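You operate a simulated robot arm through the tools that you are given. There is no shell and no other tool.

The job below is to be done with a simulated robot arm. You get a single attempt, and the scene is never put back.

## Task
Put things in order on the corner bench. At the end: the green bottle (marked "SOAP") stands where the folded blue cloth stood; the grey steel socket stands on top of the brown carton (marked "M12"); the white felt pad stands on top of the grey spool; the folded blue cloth stands where the white felt pad stood; whatever was shut is shut again. Leave all else as you found it, and nothing knocked over.
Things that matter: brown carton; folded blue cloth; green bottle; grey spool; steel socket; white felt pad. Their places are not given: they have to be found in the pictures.

It is judged by the outcome, as a careful person would: the job done as asked, and still so three seconds after it is handed in. It fails if anything else is knocked over, pushed out of place, dropped, spilled or broken. Flat cloth is picked up by pressing the open fingertips on it (5 to 10 N) and closing them slowly along it; thin cloth reads only 2 to 8 mm in the jaws.

## Robot
A 7-joint arm with a two-finger parallel gripper, fixed in place. Base frame: the origin is at the foot of the arm, x ahead of it, y to its left, z up; the work surface is at about z = 0. Lengths are in m, angles in rad, forces in N, time in s.
With the tool pointing down near the work surface it reaches from about 0.22 to 0.58 m from the base axis. Its first joint turns from -1.152 to 1.152 rad. Payload 2.5 kg.
The TCP is the grasp point between the finger pads, 0.023 m short of the fingertips. In the tool frame z runs along the fingers and y along their closing line. The gripper opens to 0.094 m. The fingers are 0.038 m wide and 0.01 m thick; the gripper's body (0.054 by 0.096 m) begins 0.039 m behind the TCP.
Orientation is that of the tool frame in the base frame, as [roll, pitch, yaw] about the fixed x, y, z axes, in that order (R = Rz(yaw) Ry(pitch) Rx(roll)). With the fingers straight down and closing along the base's y, the tool's x points along the base's -x, its y along +y and its z along -z.

## Interface
- The arm moves only by the tool arm_command. Its argument "moves" is a list of rows, each an object (a shift or turn left out is 0, a gripper value left out holds the last) with "offset": the shift along the tool's x, y, z in m, a list of three; "rot": the turn, a rotation vector about the tool's x, y, z in rad, a list of three; "gripper": the closure, from 0 (fully open) to 1 (shut). In form: [{"offset": [tx, ty, tz], "rot": [rx, ry, rz], "gripper": gripper}, ...]. A call has 1 to 20 rows; each row shifts and turns the commanded pose from where the row before left it, along the tool's axes as they then stand. Rows are played at 5 a second. More than 0.05 m and 0.15 rad between two rows, or a gripper value outside its range, and nothing of the call is played. A pose out of reach is approached as far as the arm can. The call stops where the force on the tool passes 40 N (or 10 N more than at its start, if that is more) or the arm is blocked; 0.2 s more then pass. The fingers move at their own pace (about 0.108 m/s each) and stop on an object; they squeeze with about 30 N. The grip force told is the motor's: it shows also when the fingers shut on nothing. Time passes only in rows, and 0.2 s behind the last, so rows that do not move let the fingers close. It gives the time, the measured TCP pose, the force on the tool (base axes), the opening and the grip force at its end, in the units of the frame above (readings bear some noise), with the torque about the TCP (base axes, N m) and any sound that the robot's microphone picked up.
- Cameras (640 x 400 px; columns grow to the right, rows downward): "scene" is fixed at [0.1028, -0.3985, 0.5393]; the picture's right is [0.93, -0.37, 0.00], its down [-0.22, -0.56, -0.80] and it looks along [0.29, 0.74, -0.60] (base axes); focal length 324 px, centre (320, 200). "wrist" rides on the gripper at [0.087, 0.016, -0.074] in the tool frame; the picture's right is [-0.18, 0.98, 0.00], its down [-0.58, -0.11, -0.81] and it looks along [-0.79, -0.15, 0.59] (tool axes); focal length 243 px, centre (320, 200).
- capture(camera): a new picture of that camera. It takes no simulated time.
- probe_pixels(camera, pixels): for up to 12 pixels [column, row] of the newest picture of that camera ("zoom" is the newest enlarged one), the place [x, y, z] in the base frame of the surface seen there, good to about 0.002 m. It takes no simulated time.
- inspect(camera, box): a new picture of the part [left, top, right, bottom] of that camera's present view, enlarged. It takes no simulated time.
- hand_in(): hands the job in; it is judged then, once.

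Unless the task says otherwise, let go and move clear before handing in.

The tools are called after "Request:" as a command line: name --argument value ..., lists and objects as JSON in quotes. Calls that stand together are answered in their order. arm_command: Moves the arm, as the interface text tells. Its arguments: {"type":"object","properties":{"moves":{"type":"array","items":{"type":"object","properties":{"offset":{"type":"array","items":{"type":"number"}},"rot":{"type":"array","items":{"type":"number"}},"gripper":{"type":"number"}}}}},"required":["moves"]} The other tools are called the same way: capture (camera) takes a picture; probe_pixels (camera, pixels) gives the place of the surface under pixels of a picture; inspect (camera, box) takes an enlarged picture of a part of a camera's view; hand_in () hands the job in.

At the start:

```text
clock: 0.0
position: [0.4071, 0.0763, 0.2334]
tcp_rot: [-3.141, 0.001, -3.141]
force: [-0.1, 0.4, 0.6]
torque: [0.0, 0.01, -0.01]
finger_gap: 0.0942
gripper_force: 0.1
```

scene: 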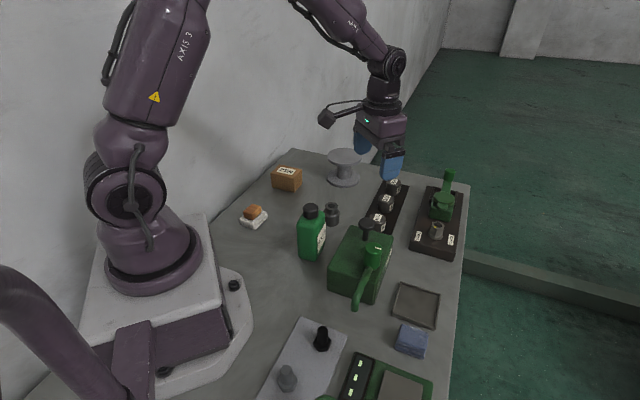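
wrist: 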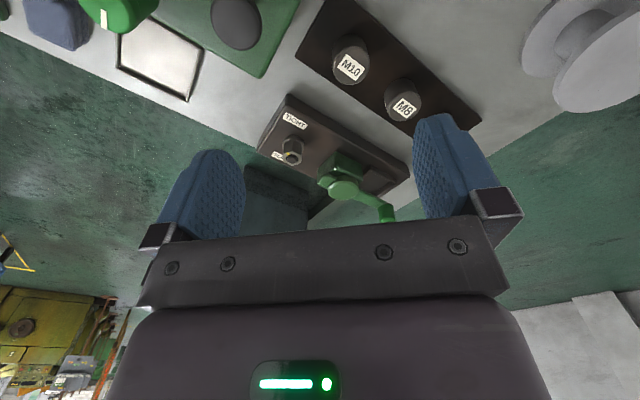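

The scene shows a carton near (287,179), a spool near (343,167), the green bottle near (312,232), the blue cloth near (411,340), and a white pad with a brown thing on top near (254,216). I'll enlarge parts of the view to make these out.

Request:
inspect --camera "scene" --box '[220, 140, 380, 240]'

Request:
inspect --camera "scene" --box '[340, 160, 500, 260]'

Request:
inspect --camera "scene" --box '[240, 260, 480, 400]'

```text
4.00 times, centred on (300, 190) of scene
```

zoom: 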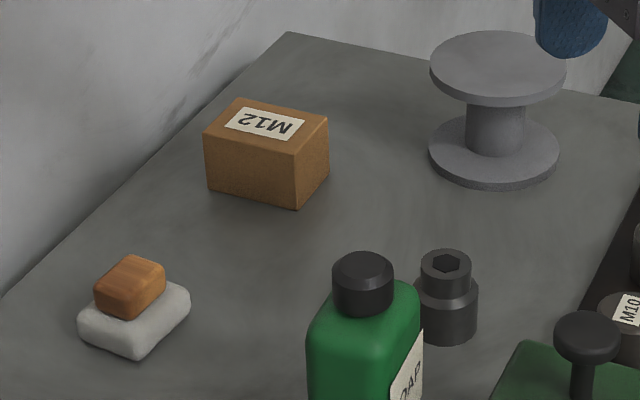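

```text
4.00 times, centred on (420, 210) of scene
```

zoom: 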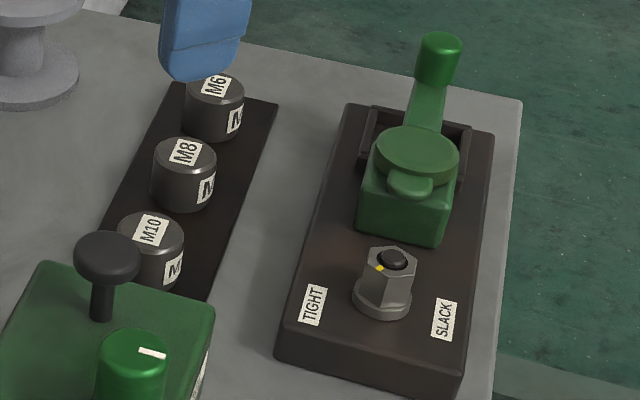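

```text
2.67 times, centred on (360, 330) of scene
```

zoom: 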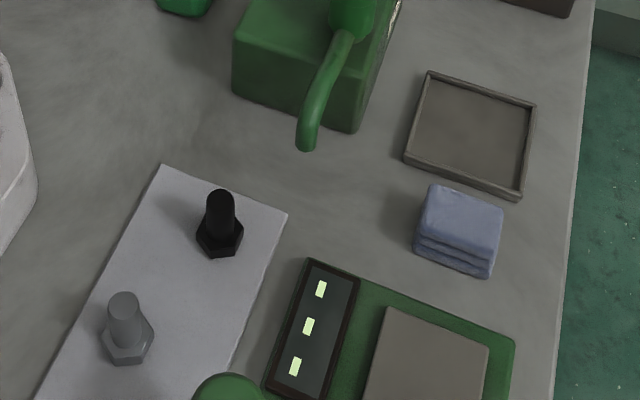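

The zooms show a block resting on the white pad (scene 254,212), the dark hex-holed socket behind the bottle (332,214), and the cloth at (411,340). Next I'll probe the surface positions of these things.

Request:
capture --camera "scene"

Request:
probe_pixels --camera "scene" --pixels '[[254, 209], [246, 221], [264, 217], [255, 228], [287, 172], [343, 155], [311, 210], [332, 207], [411, 333], [411, 352], [387, 201], [440, 228]]'

Request:
inspect --camera "scene" --box '[230, 195, 290, 235]'

Request:
inspect --camera "scene" --box '[290, 190, 410, 310]'

```text
taken
```

scene: 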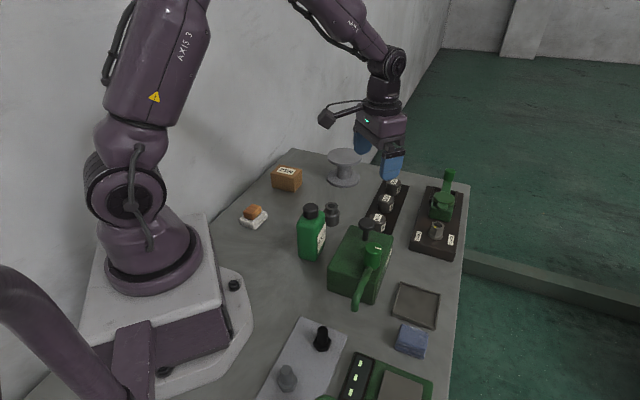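

```text
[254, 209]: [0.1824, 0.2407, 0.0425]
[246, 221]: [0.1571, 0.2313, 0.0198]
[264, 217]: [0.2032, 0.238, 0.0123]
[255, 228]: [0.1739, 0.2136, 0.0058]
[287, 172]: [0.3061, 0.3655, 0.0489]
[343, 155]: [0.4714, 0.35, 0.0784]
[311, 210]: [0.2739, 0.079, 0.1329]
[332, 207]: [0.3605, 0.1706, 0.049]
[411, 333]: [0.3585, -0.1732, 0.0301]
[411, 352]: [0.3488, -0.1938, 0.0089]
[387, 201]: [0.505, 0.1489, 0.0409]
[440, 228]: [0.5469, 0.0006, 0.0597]
```

```text
10.00 times, centred on (260, 215) of scene
```

zoom: 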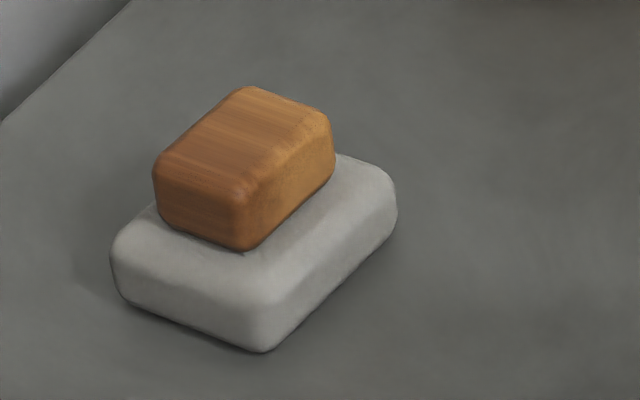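

```text
3.33 times, centred on (350, 250) of scene
```

zoom: 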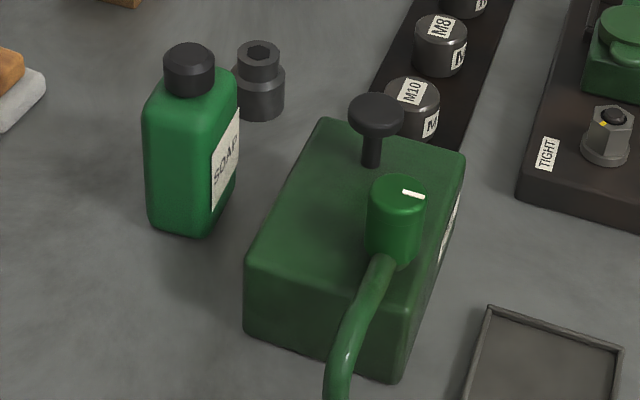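

The 10x zoom shows the wooden block is a separate item lying loose on the white pad. I'll measure each item from enlarged views, starting with the pad and block.

Request:
inspect --camera "scene" --box '[230, 195, 290, 235]'

Request:
probe_pixels --camera "zoom" --pixels '[[245, 92], [162, 165], [322, 115], [240, 195], [250, 240], [160, 210], [330, 170], [118, 250], [265, 300], [390, 185], [262, 348], [115, 285]]'

Request:
probe_pixels --camera "scene" --pixels '[[215, 200], [232, 185], [262, 160], [285, 140], [291, 148], [270, 168], [240, 196], [223, 212], [235, 250], [205, 225], [240, 232], [300, 150]]'

```text
10.00 times, centred on (260, 215) of scene
```

zoom: 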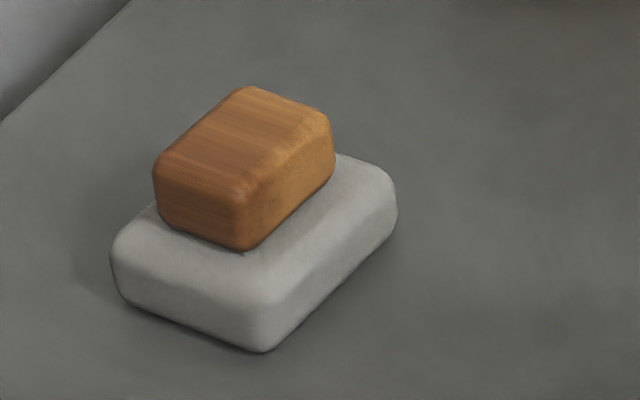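

```text
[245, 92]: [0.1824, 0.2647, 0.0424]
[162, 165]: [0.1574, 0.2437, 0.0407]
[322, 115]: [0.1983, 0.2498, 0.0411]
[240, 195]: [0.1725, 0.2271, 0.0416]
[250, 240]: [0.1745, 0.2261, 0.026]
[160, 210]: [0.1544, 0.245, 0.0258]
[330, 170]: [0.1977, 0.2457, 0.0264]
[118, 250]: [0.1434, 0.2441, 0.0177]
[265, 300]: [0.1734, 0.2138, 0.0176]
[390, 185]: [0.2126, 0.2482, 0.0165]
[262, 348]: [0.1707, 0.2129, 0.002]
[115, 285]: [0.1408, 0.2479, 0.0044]
```

```text
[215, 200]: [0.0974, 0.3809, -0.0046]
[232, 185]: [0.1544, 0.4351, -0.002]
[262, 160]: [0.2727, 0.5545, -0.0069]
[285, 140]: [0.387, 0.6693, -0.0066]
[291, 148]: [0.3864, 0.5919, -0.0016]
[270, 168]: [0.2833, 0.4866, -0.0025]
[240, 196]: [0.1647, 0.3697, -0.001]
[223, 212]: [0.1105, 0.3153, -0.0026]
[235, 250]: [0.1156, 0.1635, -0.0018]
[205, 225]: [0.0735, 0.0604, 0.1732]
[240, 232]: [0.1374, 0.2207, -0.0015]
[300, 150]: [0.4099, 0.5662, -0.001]
```

The pad is about 0.018 thick, with the block spanning roughly z 0.018–0.042 on top of it. The bench edge by the light-grey area at (223,212)–(291,148) needs checking for a wall, so I'll probe that and then measure the carton and spool.

Request:
probe_pixels --camera "scene" --pixels '[[260, 60], [230, 120], [200, 180], [300, 100], [350, 100], [400, 50], [60, 60], [30, 200], [250, 165], [280, 130], [320, 60], [460, 60]]'

Request:
inspect --camera "scene" --box '[265, 145, 325, 205]'

Request:
probe_pixels --camera "zoom" --pixels '[[100, 240], [250, 270], [170, 190], [310, 230], [110, 310], [250, 350], [305, 290], [248, 360], [75, 235], [70, 335], [160, 225], [235, 275]]'

```text
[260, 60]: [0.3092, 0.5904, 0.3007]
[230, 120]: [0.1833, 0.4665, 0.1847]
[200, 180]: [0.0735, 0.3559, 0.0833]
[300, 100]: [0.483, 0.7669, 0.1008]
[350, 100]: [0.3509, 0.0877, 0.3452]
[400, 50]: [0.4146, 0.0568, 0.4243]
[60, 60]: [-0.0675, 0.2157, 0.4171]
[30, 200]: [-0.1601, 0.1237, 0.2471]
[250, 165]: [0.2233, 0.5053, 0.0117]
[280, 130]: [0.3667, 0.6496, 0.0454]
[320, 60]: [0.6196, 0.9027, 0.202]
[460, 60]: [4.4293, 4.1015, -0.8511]
```

```text
6.67 times, centred on (295, 175) of scene
```

zoom: 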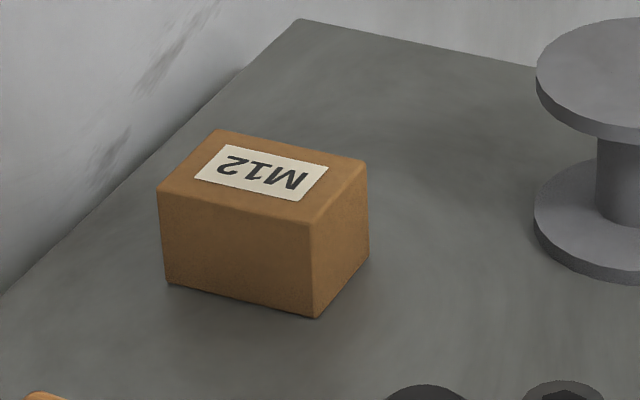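

```text
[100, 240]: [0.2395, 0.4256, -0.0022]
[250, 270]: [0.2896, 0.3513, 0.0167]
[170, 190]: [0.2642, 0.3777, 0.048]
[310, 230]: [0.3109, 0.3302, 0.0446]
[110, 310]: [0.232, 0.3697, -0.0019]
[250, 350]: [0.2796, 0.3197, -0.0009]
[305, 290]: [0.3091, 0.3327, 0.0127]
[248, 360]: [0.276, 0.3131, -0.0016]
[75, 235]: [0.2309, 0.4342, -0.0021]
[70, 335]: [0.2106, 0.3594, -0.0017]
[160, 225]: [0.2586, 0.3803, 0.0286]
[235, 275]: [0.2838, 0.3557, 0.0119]
```

The wall lies at about y = x + 0.283, roughly 0.15 m from the pad and carton, so there is room. Next I'll measure the carton top and the spool.

Request:
probe_pixels --camera "zoom" --pixels '[[162, 187], [220, 133], [362, 166], [312, 222], [265, 180], [168, 280], [314, 312], [366, 250], [545, 80], [630, 130], [630, 25], [600, 180]]'

Request:
inspect --camera "scene" --box '[315, 140, 375, 200]'

Request:
probe_pixels --camera "zoom" --pixels '[[143, 150], [300, 85], [300, 190], [200, 90], [200, 190], [430, 170], [420, 110], [300, 235], [130, 400], [300, 470], [460, 420], [300, 300]]'

```text
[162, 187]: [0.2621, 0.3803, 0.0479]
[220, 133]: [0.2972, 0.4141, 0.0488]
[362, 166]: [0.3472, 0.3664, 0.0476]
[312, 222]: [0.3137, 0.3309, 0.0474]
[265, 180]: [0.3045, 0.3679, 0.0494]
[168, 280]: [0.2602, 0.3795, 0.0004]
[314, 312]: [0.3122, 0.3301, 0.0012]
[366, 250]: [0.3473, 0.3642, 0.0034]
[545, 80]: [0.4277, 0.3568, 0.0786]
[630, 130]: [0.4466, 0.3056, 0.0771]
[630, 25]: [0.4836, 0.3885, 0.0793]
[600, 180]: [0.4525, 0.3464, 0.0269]
```

```text
6.67 times, centred on (345, 170) of scene
```

zoom: 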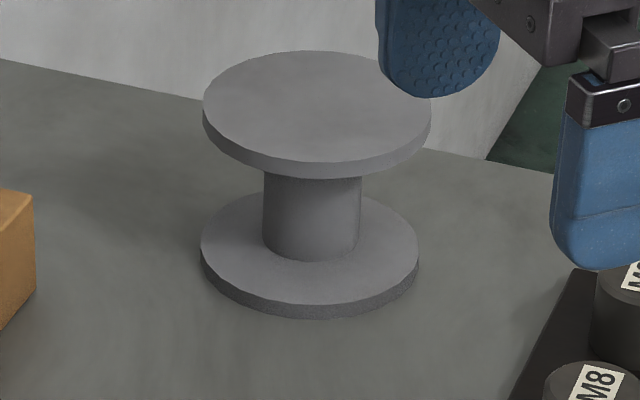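

```text
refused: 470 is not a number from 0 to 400
```

The spool's top disc spans about zoom x 203–431, y 50–165. I'll probe its rim to get the centre.

Request:
probe_pixels --camera "zoom" --pixels '[[207, 108], [426, 112], [310, 54], [320, 158], [316, 105], [240, 70], [250, 145], [395, 145], [310, 300], [210, 250], [410, 260], [312, 210]]'

Request:
inspect --camera "scene" --box '[285, 190, 365, 270]'

```text
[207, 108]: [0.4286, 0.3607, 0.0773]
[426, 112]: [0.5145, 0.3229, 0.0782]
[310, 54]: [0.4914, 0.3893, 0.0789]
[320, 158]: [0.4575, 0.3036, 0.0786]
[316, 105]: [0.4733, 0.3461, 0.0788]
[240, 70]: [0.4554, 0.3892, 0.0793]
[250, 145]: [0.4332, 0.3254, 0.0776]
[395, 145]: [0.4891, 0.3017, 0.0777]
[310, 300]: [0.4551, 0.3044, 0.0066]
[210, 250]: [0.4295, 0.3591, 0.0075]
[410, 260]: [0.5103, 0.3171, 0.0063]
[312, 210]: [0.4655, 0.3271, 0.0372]
```

```text
5.00 times, centred on (325, 230) of scene
```

zoom: 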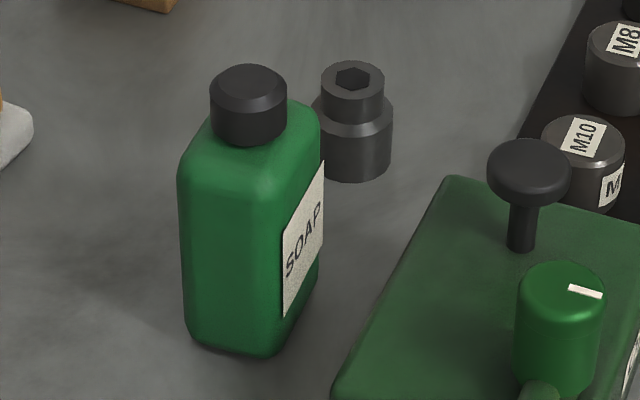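

The spool top centre is about (0.4715, 0.3445), radius 0.047, z 0.078. I'll measure the bottle and socket next in this zoom.

Request:
probe_pixels --camera "zoom" --pixels '[[248, 85], [215, 90], [284, 95], [248, 105], [182, 165], [275, 165], [315, 115], [190, 330], [272, 350], [318, 280], [325, 80], [383, 82]]'

Request:
probe_pixels --camera "zoom" --pixels '[[352, 62], [352, 95], [340, 115], [360, 130], [390, 115], [388, 165], [358, 178], [335, 174], [352, 78], [230, 240], [300, 250], [200, 345]]'

Request:
inspect --camera "scene" --box '[380, 310, 440, 370]'

```text
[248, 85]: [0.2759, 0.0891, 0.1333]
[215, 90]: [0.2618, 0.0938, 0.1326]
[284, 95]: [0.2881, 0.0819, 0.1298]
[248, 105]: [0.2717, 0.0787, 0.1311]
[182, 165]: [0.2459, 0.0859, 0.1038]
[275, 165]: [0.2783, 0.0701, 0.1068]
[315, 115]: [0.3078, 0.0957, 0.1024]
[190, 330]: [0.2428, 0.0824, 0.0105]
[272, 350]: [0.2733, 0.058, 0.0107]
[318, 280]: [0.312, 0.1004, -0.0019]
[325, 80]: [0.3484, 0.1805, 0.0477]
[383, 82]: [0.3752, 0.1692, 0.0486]
```

```text
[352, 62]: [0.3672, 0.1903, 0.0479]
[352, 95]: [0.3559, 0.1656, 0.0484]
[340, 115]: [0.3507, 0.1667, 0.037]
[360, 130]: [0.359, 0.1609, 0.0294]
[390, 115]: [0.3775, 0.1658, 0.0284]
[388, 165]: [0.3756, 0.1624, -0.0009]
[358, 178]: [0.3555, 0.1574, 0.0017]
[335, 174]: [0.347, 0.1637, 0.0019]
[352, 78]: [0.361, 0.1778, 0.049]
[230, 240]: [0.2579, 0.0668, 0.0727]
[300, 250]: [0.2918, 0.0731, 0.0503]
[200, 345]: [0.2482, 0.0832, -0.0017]
```

```text
6.67 times, centred on (410, 340) of scene
```

zoom: 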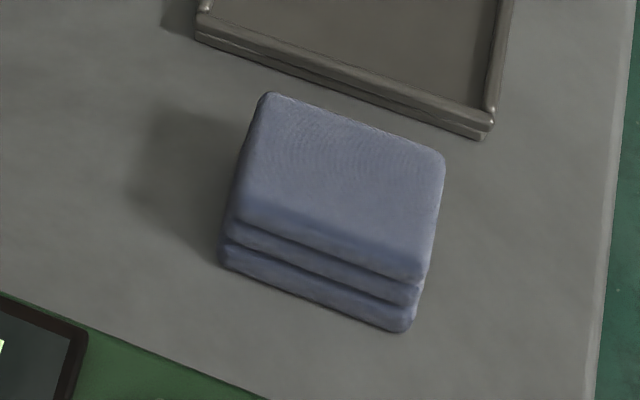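

The socket is about 0.048 tall, centred near (0.3615, 0.178), and the bottle cap top is at z 0.133. I'll probe the cloth corners in this zoom.

Request:
probe_pixels --camera "zoom" --pixels '[[268, 98], [438, 158], [420, 270], [240, 208], [335, 185], [222, 258], [402, 328], [310, 305], [205, 265], [412, 335], [490, 130], [198, 38]]'

Request:
probe_pixels --camera "zoom" --pixels '[[262, 112], [443, 172], [428, 255], [233, 222], [330, 270], [310, 240], [260, 150], [432, 200], [10, 300], [90, 350], [600, 300], [340, 110]]'

```text
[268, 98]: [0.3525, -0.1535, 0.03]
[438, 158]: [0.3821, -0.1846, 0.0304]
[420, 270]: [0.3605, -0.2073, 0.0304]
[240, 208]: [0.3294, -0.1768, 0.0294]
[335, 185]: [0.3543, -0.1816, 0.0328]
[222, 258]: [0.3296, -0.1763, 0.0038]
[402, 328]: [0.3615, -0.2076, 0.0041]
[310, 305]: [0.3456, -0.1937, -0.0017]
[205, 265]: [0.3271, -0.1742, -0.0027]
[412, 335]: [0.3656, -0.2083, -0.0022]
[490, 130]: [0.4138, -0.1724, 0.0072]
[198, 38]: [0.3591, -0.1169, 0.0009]
```

```text
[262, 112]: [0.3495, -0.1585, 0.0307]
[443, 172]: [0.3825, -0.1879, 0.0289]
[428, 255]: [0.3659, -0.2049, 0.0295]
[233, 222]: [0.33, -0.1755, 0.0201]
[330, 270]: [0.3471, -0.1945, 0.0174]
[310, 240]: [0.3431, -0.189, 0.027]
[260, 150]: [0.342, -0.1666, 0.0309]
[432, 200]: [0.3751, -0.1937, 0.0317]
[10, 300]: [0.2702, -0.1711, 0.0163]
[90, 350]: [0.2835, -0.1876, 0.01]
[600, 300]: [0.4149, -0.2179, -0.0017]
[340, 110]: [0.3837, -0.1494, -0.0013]
```

The cloth centre is about (0.357, -0.181), roughly 0.047 × 0.035 and 0.032 tall, turned 45°. Next I'll probe the heights of the neighbouring obstacles: the machine, its handle, the bolts and the scale.

Request:
probe_pixels --camera "scene" --pixels '[[367, 224], [375, 247], [356, 300], [362, 230], [335, 285], [375, 300], [385, 240], [322, 333], [287, 372], [358, 375], [400, 385], [330, 397]]'

Request:
probe_pixels --camera "scene" --pixels '[[395, 287], [437, 293], [432, 325], [393, 312], [415, 305], [448, 175], [442, 200], [437, 230], [394, 184], [386, 201], [379, 219], [330, 270]]'

```text
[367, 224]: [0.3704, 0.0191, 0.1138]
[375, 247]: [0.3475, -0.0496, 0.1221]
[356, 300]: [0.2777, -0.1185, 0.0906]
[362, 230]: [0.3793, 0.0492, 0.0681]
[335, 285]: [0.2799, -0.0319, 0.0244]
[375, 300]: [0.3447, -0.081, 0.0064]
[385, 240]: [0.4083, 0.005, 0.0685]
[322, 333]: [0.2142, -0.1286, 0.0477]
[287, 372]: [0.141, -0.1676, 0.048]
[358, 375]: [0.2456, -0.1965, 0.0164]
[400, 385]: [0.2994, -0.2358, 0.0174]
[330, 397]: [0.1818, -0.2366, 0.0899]
```

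```text
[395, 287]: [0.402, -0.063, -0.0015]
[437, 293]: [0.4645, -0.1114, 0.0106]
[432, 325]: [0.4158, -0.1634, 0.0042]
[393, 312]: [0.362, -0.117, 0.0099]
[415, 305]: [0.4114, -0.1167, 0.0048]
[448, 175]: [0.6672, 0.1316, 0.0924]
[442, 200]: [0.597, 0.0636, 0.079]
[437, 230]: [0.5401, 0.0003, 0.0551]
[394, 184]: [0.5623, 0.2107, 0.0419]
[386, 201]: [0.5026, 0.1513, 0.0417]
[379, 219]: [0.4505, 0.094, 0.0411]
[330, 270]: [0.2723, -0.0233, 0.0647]
```

Obstacle heights are clear now: the crank tip is at (0.278, -0.119, 0.09), the machine top is about 0.07 with its knob at 0.114, and the bottle is 0.133 tall. I'll turn the tool about 0.724 rad and move above the block and pad at (0.178, 0.246), staying high.

Request:
arm_command --moves '[{"rot": [0, 0, -0.1448], "gripper": 0}, {"rot": [0, 0, -0.1448]}, {"rot": [0, 0, -0.1448]}, {"rot": [0, 0, -0.1448]}, {"rot": [0, 0, -0.1448]}, {"offset": [0.00846, 0.03984, 0]}, {"offset": [0.00846, 0.03984, 0]}, {"offset": [0.00846, 0.03984, 0]}, {"offset": [0.00846, 0.03984, 0]}, {"offset": [0.00846, 0.03984, 0]}, {"offset": [0.00846, 0.03984, 0]}, {"offset": [0.00846, 0.03984, 0]}, {"offset": [0, 0, 0]}]'

Request:
capture --camera "wrist"

Request:
capture --camera "scene"

```text
clock: 2.8
position: [0.1763, 0.2463, 0.2336]
tcp_rot: [3.141, -0.001, -2.418]
force: [0.1, -0.9, 0.3]
torque: [0.01, -0.01, -0.03]
finger_gap: 0.0938
gripper_force: 0.1
```

```text
taken
```

wrist: 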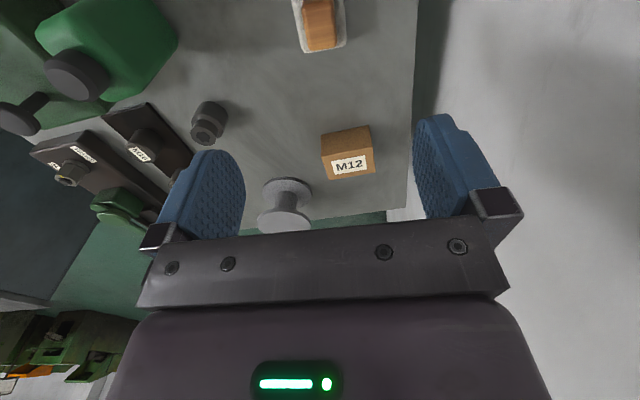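

```text
taken
```

scene: 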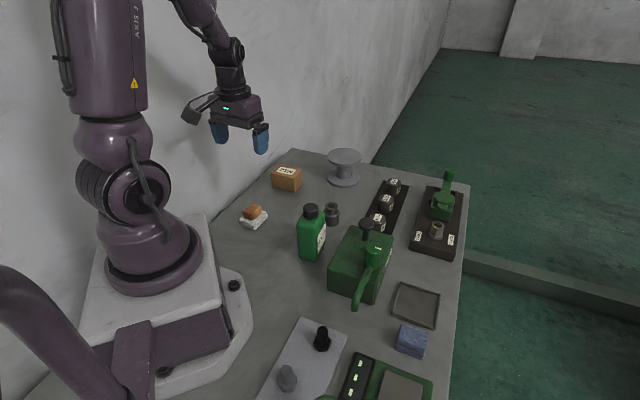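

The arm is above the pad, and the wrist view shows the block and pad at (320,22). I'll enlarge that part and probe it to cross-check the centre.

Request:
inspect --camera "wrist" --box '[280, 0, 360, 50]'

Request:
probe_pixels --camera "zoom" --pixels '[[180, 0], [450, 0], [200, 10], [400, 10], [220, 190], [410, 190], [230, 380], [450, 370], [110, 100], [510, 250], [320, 100], [330, 300]]'

```text
8.00 times, centred on (320, 25) of wrist
```

zoom: 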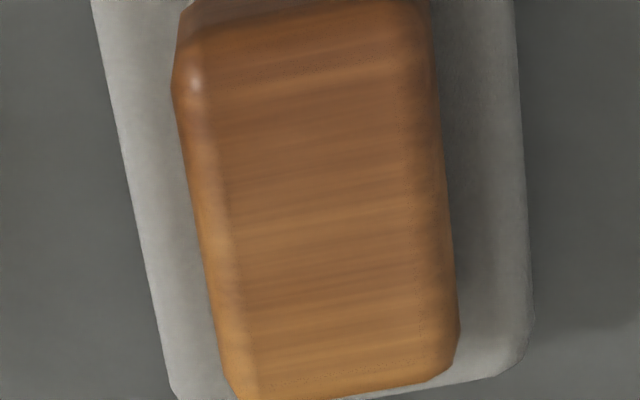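

```text
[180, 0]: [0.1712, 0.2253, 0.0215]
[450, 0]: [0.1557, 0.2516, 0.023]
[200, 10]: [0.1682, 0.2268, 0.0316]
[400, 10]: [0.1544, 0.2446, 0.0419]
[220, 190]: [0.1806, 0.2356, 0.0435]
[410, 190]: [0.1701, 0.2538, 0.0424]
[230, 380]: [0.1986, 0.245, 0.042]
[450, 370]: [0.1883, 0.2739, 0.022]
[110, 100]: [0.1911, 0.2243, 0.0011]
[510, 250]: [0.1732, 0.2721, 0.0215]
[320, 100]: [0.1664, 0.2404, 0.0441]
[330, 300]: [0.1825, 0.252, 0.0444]
```

The block top is at z≈0.044 and the pad top at ≈0.0215, centred near (0.1775, 0.247). I'll lower the open fingers to TCP z 0.048, which puts the fingertips just above the pad.

Request:
arm_command --moves '[{"offset": [-0.0012, -0.0004, 0.04], "gripper": 0}, {"offset": [0, 0, 0.04]}, {"offset": [0, 0, 0.04]}, {"offset": [0, 0, 0.035]}, {"offset": [0, 0, 0.02]}, {"offset": [0, 0, 0.0104]}, {"offset": [0, 0, 0]}]'

Request:
inspect --camera "scene" --box '[200, 160, 300, 240]'

Request:
capture --camera "wrist"

```text
clock: 4.4
position: [0.181, 0.2464, 0.0473]
tcp_rot: [-3.141, 0.001, -2.418]
force: [0.0, -0.7, -1.1]
torque: [0.0, 0.01, 0.0]
finger_gap: 0.0941
gripper_force: 0.0
```

```text
5.00 times, centred on (250, 200) of scene
```

zoom: 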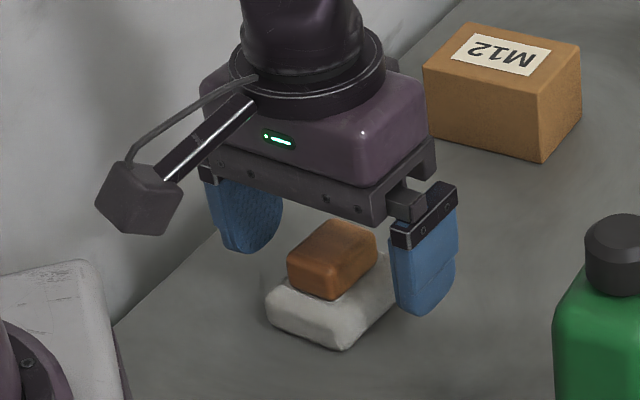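

```text
taken
```

wrist: 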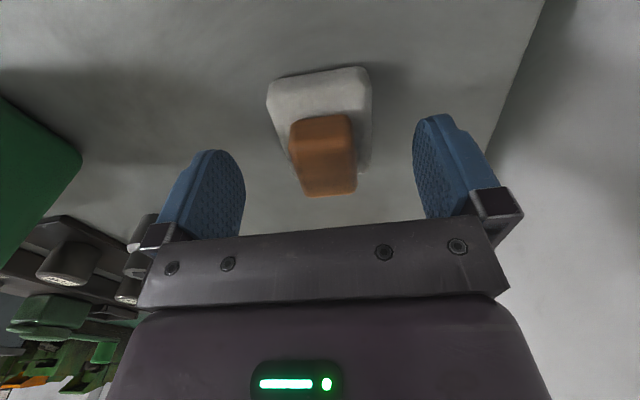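

The block sits midway between the open fingers in both views. I'll close gradually on it.

Request:
arm_command --moves '[{"gripper": 0.4}, {"gripper": 0.55}, {"gripper": 0.65}, {"gripper": 0.75}, {"gripper": 1.0}, {"gripper": 1.0}, {"gripper": 1.0}]'

Request:
inspect --camera "scene" --box '[200, 160, 300, 240]'

```text
clock: 6.0
position: [0.1794, 0.2456, 0.0477]
tcp_rot: [3.141, 0.0, -2.417]
force: [0.4, -0.4, 0.8]
torque: [-0.02, 0.0, 0.02]
finger_gap: 0.0292
gripper_force: 29.5
```

```text
5.00 times, centred on (250, 200) of scene
```

zoom: 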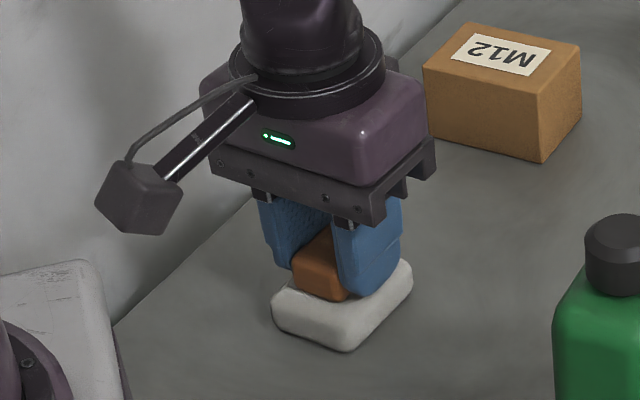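

Block gripped at gap 0.029 with 29.5 N. I'll lift it, carry it 0.09 m along the pad's long direction toward free bench, and stop above to check.

Request:
arm_command --moves '[{"offset": [0, 0, -0.015], "gripper": 1.0}, {"offset": [0, 0, -0.025]}, {"offset": [0, 0, -0.02]}, {"offset": [-0.02, 0, 0]}, {"offset": [-0.03, 0, 0]}, {"offset": [-0.025, 0, 0]}, {"offset": [-0.015, 0, 0]}, {"offset": [0, 0, 0]}]'

Request:
inspect --camera "scene" --box '[200, 140, 320, 240]'

```text
clock: 7.8
position: [0.2465, 0.3042, 0.1079]
tcp_rot: [-3.141, 0.001, -2.418]
force: [-1.0, 0.7, -0.2]
torque: [-0.02, -0.01, 0.0]
finger_gap: 0.0293
gripper_force: 29.9
```

```text
4.00 times, centred on (260, 190) of scene
```

zoom: 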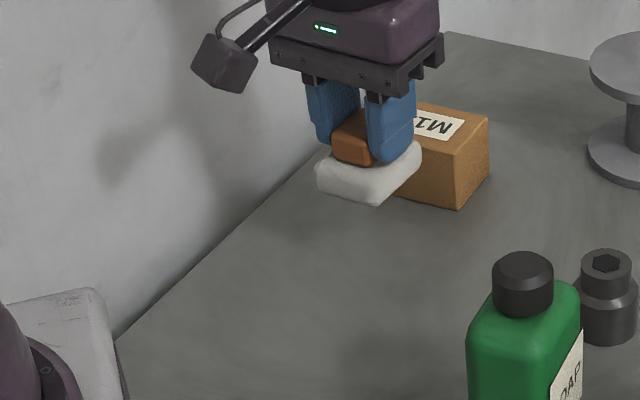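

The zoom shows the white pad came up together with the block, so the wood is the pad's fixed handle and the two are a single item. I'll carry it higher over to the spool, aiming at (0.468, 0.341), and stop above it.

Request:
inspect --camera "scene" --box '[270, 150, 320, 200]'

Request:
arm_command --moves '[{"offset": [0, 0, -0.015], "gripper": 1.0}, {"offset": [0, 0, -0.025]}, {"offset": [0, 0, -0.025]}, {"offset": [0, 0, -0.01]}, {"offset": [-0.0138, -0.0089, 0]}, {"offset": [-0.0238, -0.0149, 0]}, {"offset": [-0.0238, -0.0149, 0]}, {"offset": [-0.0238, -0.0149, 0]}, {"offset": [-0.0238, -0.0149, 0]}, {"offset": [-0.0238, -0.0149, 0]}, {"offset": [-0.0238, -0.0149, 0]}, {"offset": [-0.0238, -0.0149, 0]}, {"offset": [-0.01, -0.0059, 0]}, {"offset": [0, 0, 0]}]'

Request:
capture --camera "scene"

Request:
capture --camera "wrist"

```text
8.00 times, centred on (295, 175) of scene
```

zoom: 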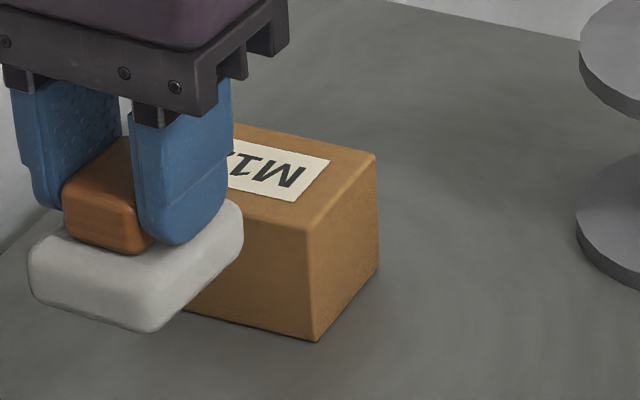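

```text
clock: 10.8
position: [0.4701, 0.3423, 0.1826]
tcp_rot: [3.14, -0.001, -2.415]
force: [0.2, 0.0, -0.7]
torque: [0.01, 0.01, -0.03]
finger_gap: 0.0291
gripper_force: 30.0
```

```text
taken
```

scene: 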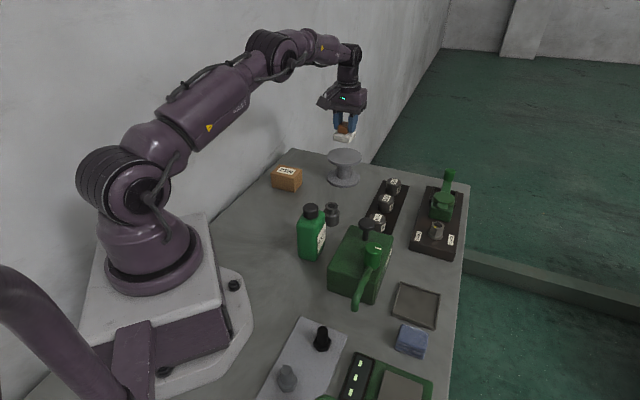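

```text
taken
```

wrist: 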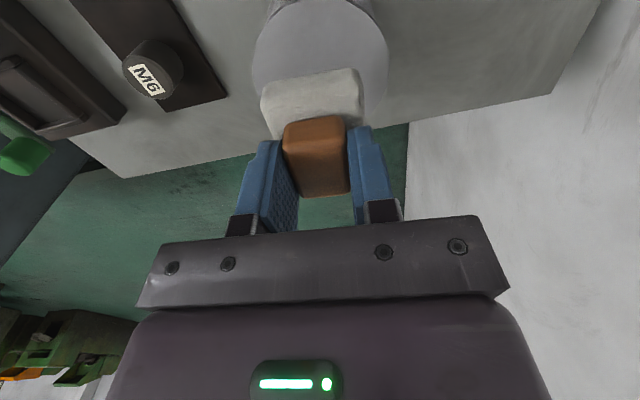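

The pad hangs over the spool disc at (0.470, 0.342), level and in reach. I'll lower it to just above the disc top.

Request:
arm_command --moves '[{"offset": [0, 0, 0.015], "gripper": 1.0}, {"offset": [0, 0, 0.02]}, {"offset": [0, 0, 0.012]}, {"offset": [0, 0, 0.004]}, {"offset": [0, 0, 0.001]}, {"offset": [0, 0, 0]}]'

Request:
inspect --camera "scene" --box '[315, 110, 375, 190]'

```text
clock: 12.2
position: [0.4684, 0.3438, 0.1306]
tcp_rot: [3.141, 0.001, -2.417]
force: [-0.5, -0.1, -0.8]
torque: [0.01, -0.02, 0.04]
finger_gap: 0.0294
gripper_force: 29.8
```

```text
5.00 times, centred on (345, 150) of scene
```

zoom: 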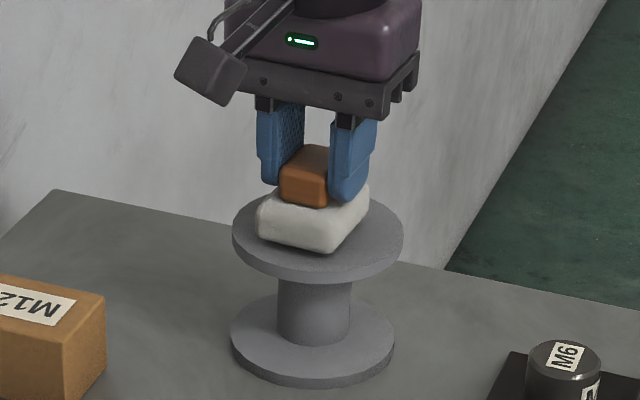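

The pad hovers a couple of millimetres over the disc, well inside the rim. I'll lower in 1 mm steps and watch the force for contact.

Request:
arm_command --moves '[{"offset": [0, 0, 0.001], "gripper": 1.0}, {"offset": [0, 0, 0.001]}, {"offset": [0, 0, 0]}]'

Request:
arm_command --moves '[{"offset": [0, 0, 0.001], "gripper": 1.0}, {"offset": [0, 0, 0]}]'

```text
clock: 13.0
position: [0.4685, 0.343, 0.1287]
tcp_rot: [-3.141, 0.0, -2.415]
force: [-0.2, 0.3, -1.7]
torque: [0.0, 0.0, 0.01]
finger_gap: 0.0293
gripper_force: 30.4
```

```text
clock: 13.6
position: [0.4684, 0.3421, 0.1296]
tcp_rot: [-3.141, 0.001, -2.417]
force: [0.3, -1.2, -0.3]
torque: [-0.01, 0.02, 0.02]
finger_gap: 0.0292
gripper_force: 30.3
```

Force stays near noise level, so there is no contact yet. I'll continue in 1 mm steps.

Request:
arm_command --moves '[{"offset": [0, 0, 0.001], "gripper": 1.0}, {"offset": [0, 0, 0]}]'

Request:
arm_command --moves '[{"offset": [0, 0, 0.001], "gripper": 1.0}, {"offset": [0, 0, 0]}]'

Request:
inspect --camera "scene" --box '[325, 130, 365, 170]'

```text
clock: 14.2
position: [0.4666, 0.3413, 0.1276]
tcp_rot: [-3.139, 0.0, -2.418]
force: [0.2, 0.8, -0.1]
torque: [0.03, 0.02, -0.01]
finger_gap: 0.0292
gripper_force: 29.9
```

```text
clock: 14.8
position: [0.4672, 0.3435, 0.1274]
tcp_rot: [-3.141, 0.001, -2.417]
force: [-2.6, -1.4, 9.5]
torque: [-0.14, 0.21, 0.0]
finger_gap: 0.0292
gripper_force: 30.1
```

```text
10.00 times, centred on (345, 150) of scene
```

zoom: 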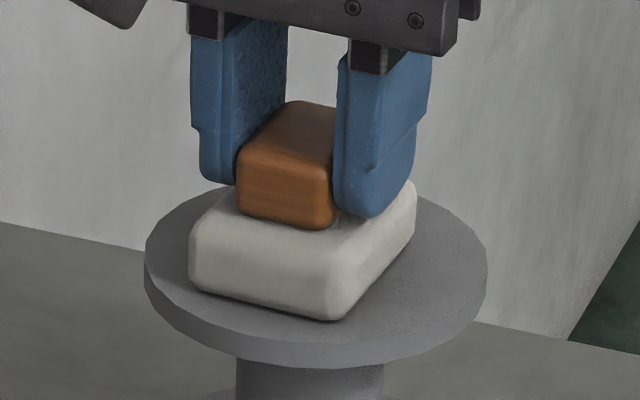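

Contact at 9.5 N, with the pad flat on the disc. I'll open the fingers and rise straight up.

Request:
arm_command --moves '[{"gripper": 0.62}, {"gripper": 0.5}, {"gripper": 0.4}, {"gripper": 0.4}]'

Request:
arm_command --moves '[{"offset": [0, 0, -0.01]}, {"offset": [0, 0, -0.03]}, {"offset": [0, 0, -0.04]}, {"offset": [0, 0, -0.04]}, {"offset": [0, 0, 0]}]'

Request:
inspect --camera "scene" --box '[315, 130, 375, 190]'

```text
clock: 15.8
position: [0.468, 0.3427, 0.1258]
tcp_rot: [-3.141, 0.001, -2.417]
force: [-0.3, 0.0, 0.2]
torque: [-0.03, 0.03, 0.01]
finger_gap: 0.0563
gripper_force: 0.1
```

```text
clock: 17.0
position: [0.4688, 0.3416, 0.2477]
tcp_rot: [3.141, -0.001, -2.417]
force: [0.5, 0.0, -0.2]
torque: [-0.03, -0.01, -0.02]
finger_gap: 0.0564
gripper_force: 0.0
```

```text
6.67 times, centred on (345, 160) of scene
```

zoom: 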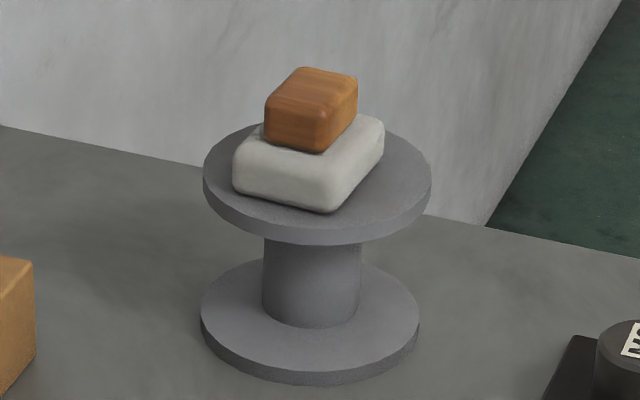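

The pad sits flat and well inside the rim of the spool top. Next is the cloth: I'll cross high to above (0.357, -0.181) with the fingers closing along its long side, away from the tray and the scale.

Request:
arm_command --moves '[{"rot": [0, 0, -0.07], "gripper": 0.0}, {"offset": [0.03471, -0.02204, 0]}, {"offset": [0.03471, -0.02204, 0]}, {"offset": [0.03471, -0.02204, 0]}, {"offset": [0.03471, -0.02204, 0]}, {"offset": [0.03471, -0.02204, 0]}, {"offset": [0.03471, -0.02204, 0]}, {"offset": [0.03471, -0.02204, 0]}, {"offset": [0.03471, -0.02204, 0]}, {"offset": [0.03471, -0.02204, 0]}, {"offset": [0.03471, -0.02204, 0]}, {"offset": [0.03471, -0.02204, 0]}, {"offset": [0.03471, -0.02204, 0]}, {"offset": [0.03471, -0.02204, 0]}, {"offset": [0, 0, 0]}, {"offset": [0, 0, 0]}]'

Request:
capture --camera "scene"

Request:
capture --camera "wrist"

```text
clock: 20.4
position: [0.3558, -0.1824, 0.2464]
tcp_rot: [-3.142, 0.001, -2.347]
force: [0.4, 0.4, 0.6]
torque: [0.0, -0.03, 0.01]
finger_gap: 0.0938
gripper_force: 0.1
```

```text
taken
```

scene: 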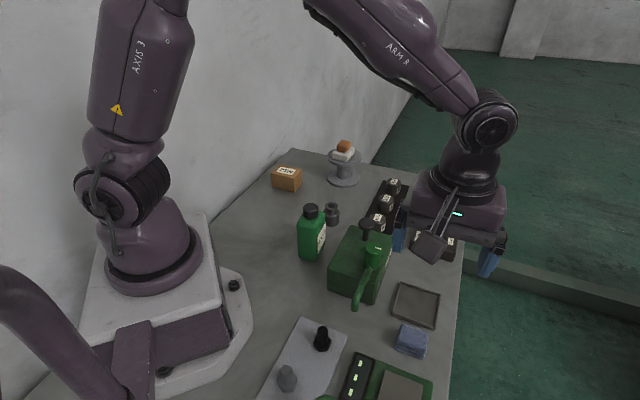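

```text
taken
```

wrist: 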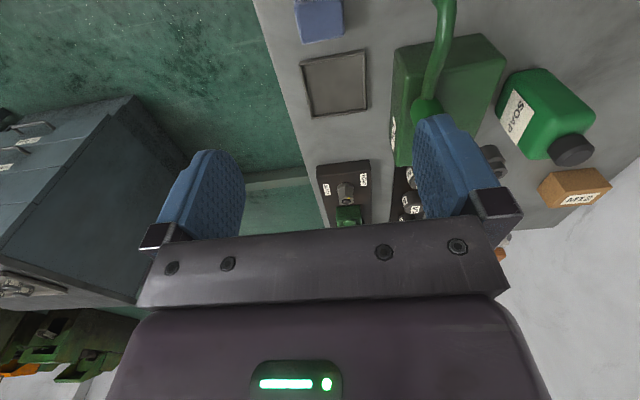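

The cloth shows at the top of the wrist view near (318,20). I'll enlarge and probe it to refine its centre and height.

Request:
inspect --camera "wrist" --box '[280, 0, 360, 50]'

Request:
probe_pixels --camera "zoom" --pixels '[[120, 10], [480, 10], [310, 10], [140, 150], [490, 120], [310, 100], [180, 240], [490, 200], [330, 220], [180, 330], [510, 290], [340, 310]]'

```text
8.00 times, centred on (320, 25) of wrist
```

zoom: 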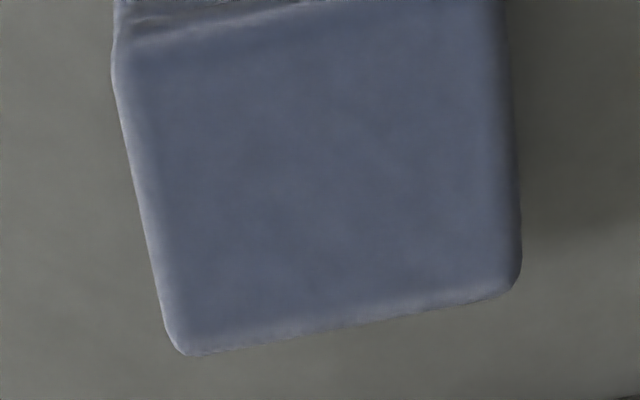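

```text
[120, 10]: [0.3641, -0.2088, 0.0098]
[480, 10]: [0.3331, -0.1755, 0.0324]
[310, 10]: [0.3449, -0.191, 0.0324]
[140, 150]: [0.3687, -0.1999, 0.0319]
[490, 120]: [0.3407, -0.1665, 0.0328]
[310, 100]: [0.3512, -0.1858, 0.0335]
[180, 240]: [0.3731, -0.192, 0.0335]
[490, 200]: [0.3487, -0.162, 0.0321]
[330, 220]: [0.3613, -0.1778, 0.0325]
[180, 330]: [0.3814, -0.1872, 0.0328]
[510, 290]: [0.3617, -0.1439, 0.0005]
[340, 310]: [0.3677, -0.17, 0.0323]
```

The cloth is centred at about (0.357, -0.1806), 0.048 long by 0.035 wide, with its top at 0.0325. I'll descend most of the way and check clearance from the tray and handle.

Request:
arm_command --moves '[{"offset": [-0.0015, 0.0003, 0.04], "gripper": 0.0}, {"offset": [0, 0, 0.04]}, {"offset": [0, 0, 0.04]}, {"offset": [0, 0, 0.035]}, {"offset": [0, 0, 0.02]}, {"offset": [0, 0, 0]}]'

Request:
inspect --camera "scene" --box '[320, 230, 500, 390]'

Request:
capture --camera "wrist"

```text
clock: 21.8
position: [0.3557, -0.1773, 0.0727]
tcp_rot: [-3.14, 0.002, -2.347]
force: [0.9, -0.2, -0.3]
torque: [-0.04, -0.03, -0.01]
finger_gap: 0.0939
gripper_force: 0.0
```

```text
2.50 times, centred on (410, 310) of scene
```

zoom: 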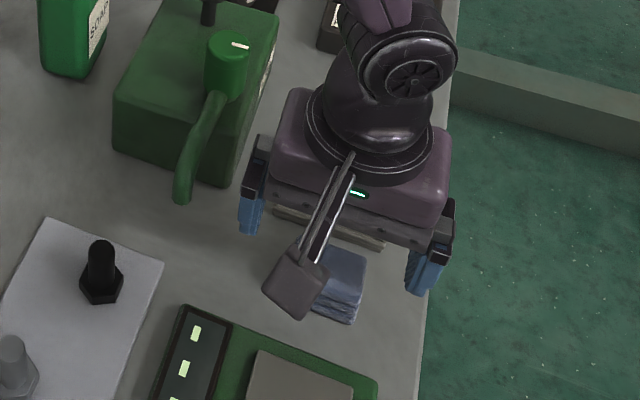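

```text
taken
```

wrist: 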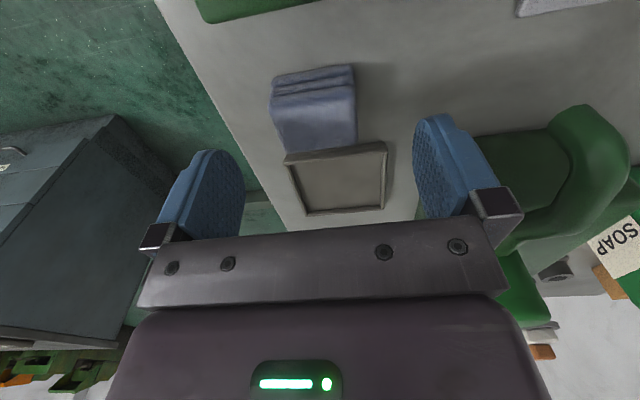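

The cloth is between the fingers and clear of the tray and crank handle. I'll descend the rest of the way to TCP z ≈ 0.028.

Request:
arm_command --moves '[{"offset": [0, 0, 0.02], "gripper": 0.0}, {"offset": [0, 0, 0.015]}, {"offset": [0, 0, 0.008]}, {"offset": [0, 0, 0]}]'

Request:
arm_command --moves '[{"offset": [0, 0, 0]}]'

Request:
inspect --camera "scene" --box '[360, 270, 460, 370]'

Request:
capture --camera "wrist"

```text
clock: 22.8
position: [0.358, -0.1783, 0.0279]
tcp_rot: [-3.141, 0.0, -2.347]
force: [0.4, -0.8, -0.1]
torque: [0.01, 0.01, -0.02]
finger_gap: 0.094
gripper_force: 0.1
```

```text
clock: 23.2
position: [0.3568, -0.1789, 0.0275]
tcp_rot: [3.141, 0.0, -2.351]
force: [0.3, 0.0, 0.5]
torque: [0.01, 0.01, 0.0]
finger_gap: 0.0943
gripper_force: 0.0
```

```text
4.00 times, centred on (410, 320) of scene
```

zoom: 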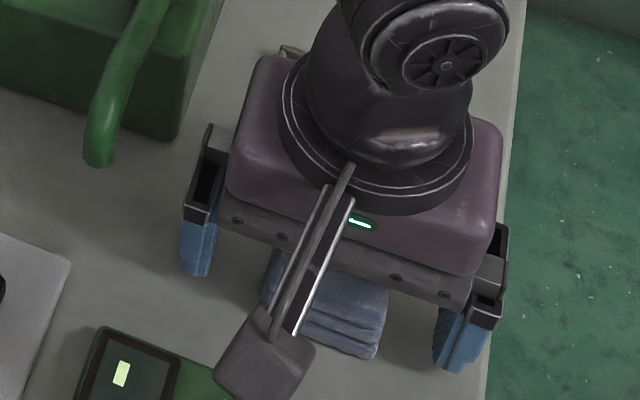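

```text
taken
```

wrist: 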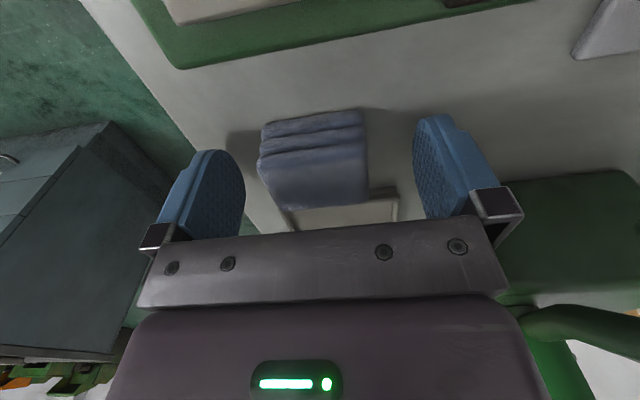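

The cloth lies between the fingers, but looks shifted a few millimetres toward the camera. I'll probe the wrist picture to check its centre against the TCP.

Request:
probe_pixels --camera "wrist" --pixels '[[280, 207], [366, 198], [316, 203], [263, 160], [362, 145], [316, 150], [316, 175], [316, 160], [272, 180], [366, 170], [264, 135], [358, 115]]'

```text
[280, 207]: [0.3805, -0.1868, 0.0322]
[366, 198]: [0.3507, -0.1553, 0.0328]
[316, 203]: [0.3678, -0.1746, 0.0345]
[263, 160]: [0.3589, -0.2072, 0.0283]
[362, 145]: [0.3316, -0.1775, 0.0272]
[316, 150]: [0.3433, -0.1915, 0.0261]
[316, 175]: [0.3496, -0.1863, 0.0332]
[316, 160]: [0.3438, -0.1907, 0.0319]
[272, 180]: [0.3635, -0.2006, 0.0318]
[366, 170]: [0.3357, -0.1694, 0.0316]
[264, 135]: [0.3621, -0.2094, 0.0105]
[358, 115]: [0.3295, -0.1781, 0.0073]
```

Probes put the cloth centre at about (0.3555, -0.1807), 3 mm toward tool +x from the TCP. I'll shift by that amount and close gradually.

Request:
arm_command --moves '[{"offset": [0.003, 0, 0], "gripper": 0.0}, {"gripper": 0.3}, {"gripper": 0.4}, {"gripper": 0.5}, {"gripper": 0.6}, {"gripper": 1.0}, {"gripper": 1.0}, {"gripper": 1.0}]'

Request:
capture --camera "wrist"

```text
clock: 25.0
position: [0.3558, -0.1815, 0.0278]
tcp_rot: [-3.142, 0.0, -2.347]
force: [0.0, 0.5, 2.5]
torque: [-0.04, -0.06, -0.02]
finger_gap: 0.0489
gripper_force: 30.3
```

```text
taken
```

wrist: 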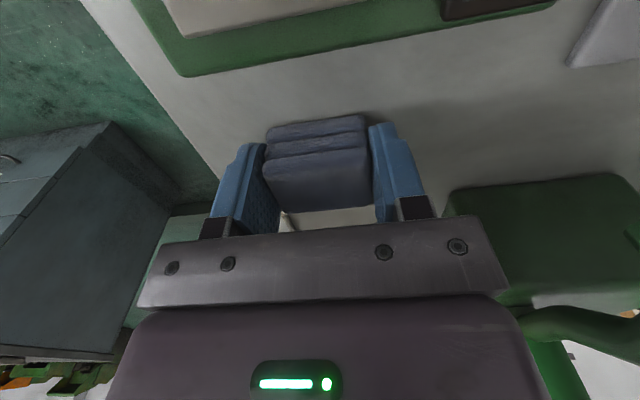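

Cloth gripped at gap 0.049 with 30 N. I'll lift it straight up and check it's held.

Request:
arm_command --moves '[{"offset": [0, 0, -0.01], "gripper": 1.0}, {"offset": [0, 0, -0.02]}, {"offset": [0, 0, -0.03]}, {"offset": [0, 0, -0.035]}, {"offset": [0, 0, -0.035]}, {"offset": [0, 0, -0.035]}, {"offset": [0, 0, -0.025]}, {"offset": [0, 0, -0.01]}, {"offset": [0, 0, 0]}]'

Request:
capture --camera "scene"

```text
clock: 27.0
position: [0.3558, -0.1809, 0.2272]
tcp_rot: [-3.141, -0.001, -2.346]
force: [0.0, -0.4, 0.4]
torque: [0.01, 0.0, 0.0]
finger_gap: 0.049
gripper_force: 30.2
```

```text
taken
```

scene: 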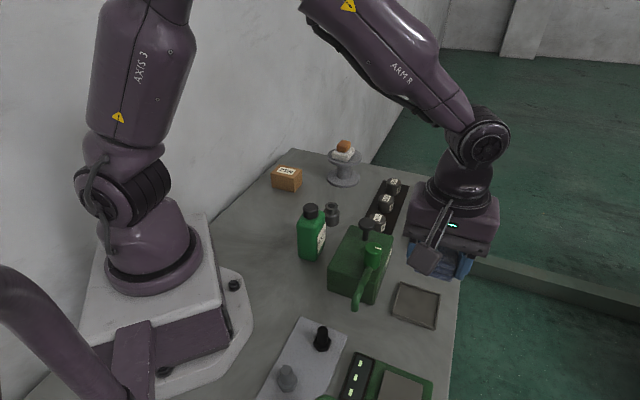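

The cloth is held, and its old place at scene (411,340) is clear. I'll carry it at z≈0.227 to above the pad's old place at (0.178, 0.246).

Request:
arm_command --moves '[{"offset": [-0.00642, 0.01523, 0], "gripper": 1.0}, {"offset": [-0.01284, 0.03046, 0]}, {"offset": [-0.01284, 0.03046, 0]}, {"offset": [-0.01284, 0.03046, 0]}, {"offset": [-0.01284, 0.03046, 0]}, {"offset": [-0.01284, 0.03046, 0]}, {"offset": [-0.01284, 0.03046, 0]}, {"offset": [-0.01284, 0.03046, 0]}, {"offset": [-0.01284, 0.03046, 0]}, {"offset": [-0.01284, 0.03046, 0]}, {"offset": [-0.01284, 0.03046, 0]}, {"offset": [-0.01284, 0.03046, 0]}, {"offset": [-0.01284, 0.03046, 0]}, {"offset": [-0.01284, 0.03046, 0]}, {"offset": [-0.00642, 0.01523, 0]}, {"offset": [0, 0, 0]}, {"offset": [0, 0, 0]}]'

Request:
arm_command --moves '[{"offset": [0, 0, 0]}]'

Request:
capture --camera "scene"

```text
clock: 30.6
position: [0.1758, 0.2448, 0.2286]
tcp_rot: [3.141, 0.0, -2.347]
force: [-0.3, -1.3, -0.5]
torque: [-0.03, 0.0, -0.05]
finger_gap: 0.049
gripper_force: 29.9
```

```text
clock: 31.0
position: [0.1752, 0.2443, 0.229]
tcp_rot: [3.141, 0.0, -2.348]
force: [-0.4, -0.7, 0.5]
torque: [-0.02, 0.02, 0.01]
finger_gap: 0.049
gripper_force: 29.8
```

```text
taken
```

scene: 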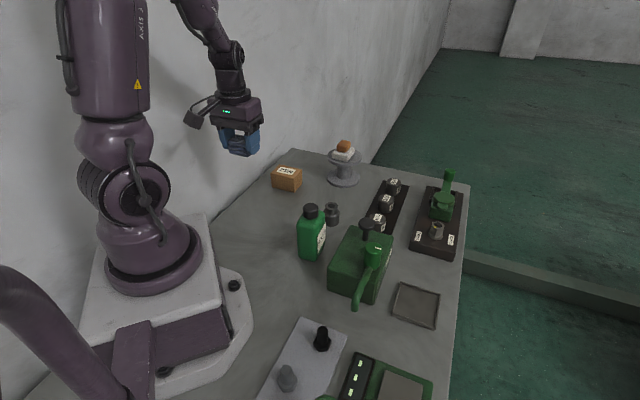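

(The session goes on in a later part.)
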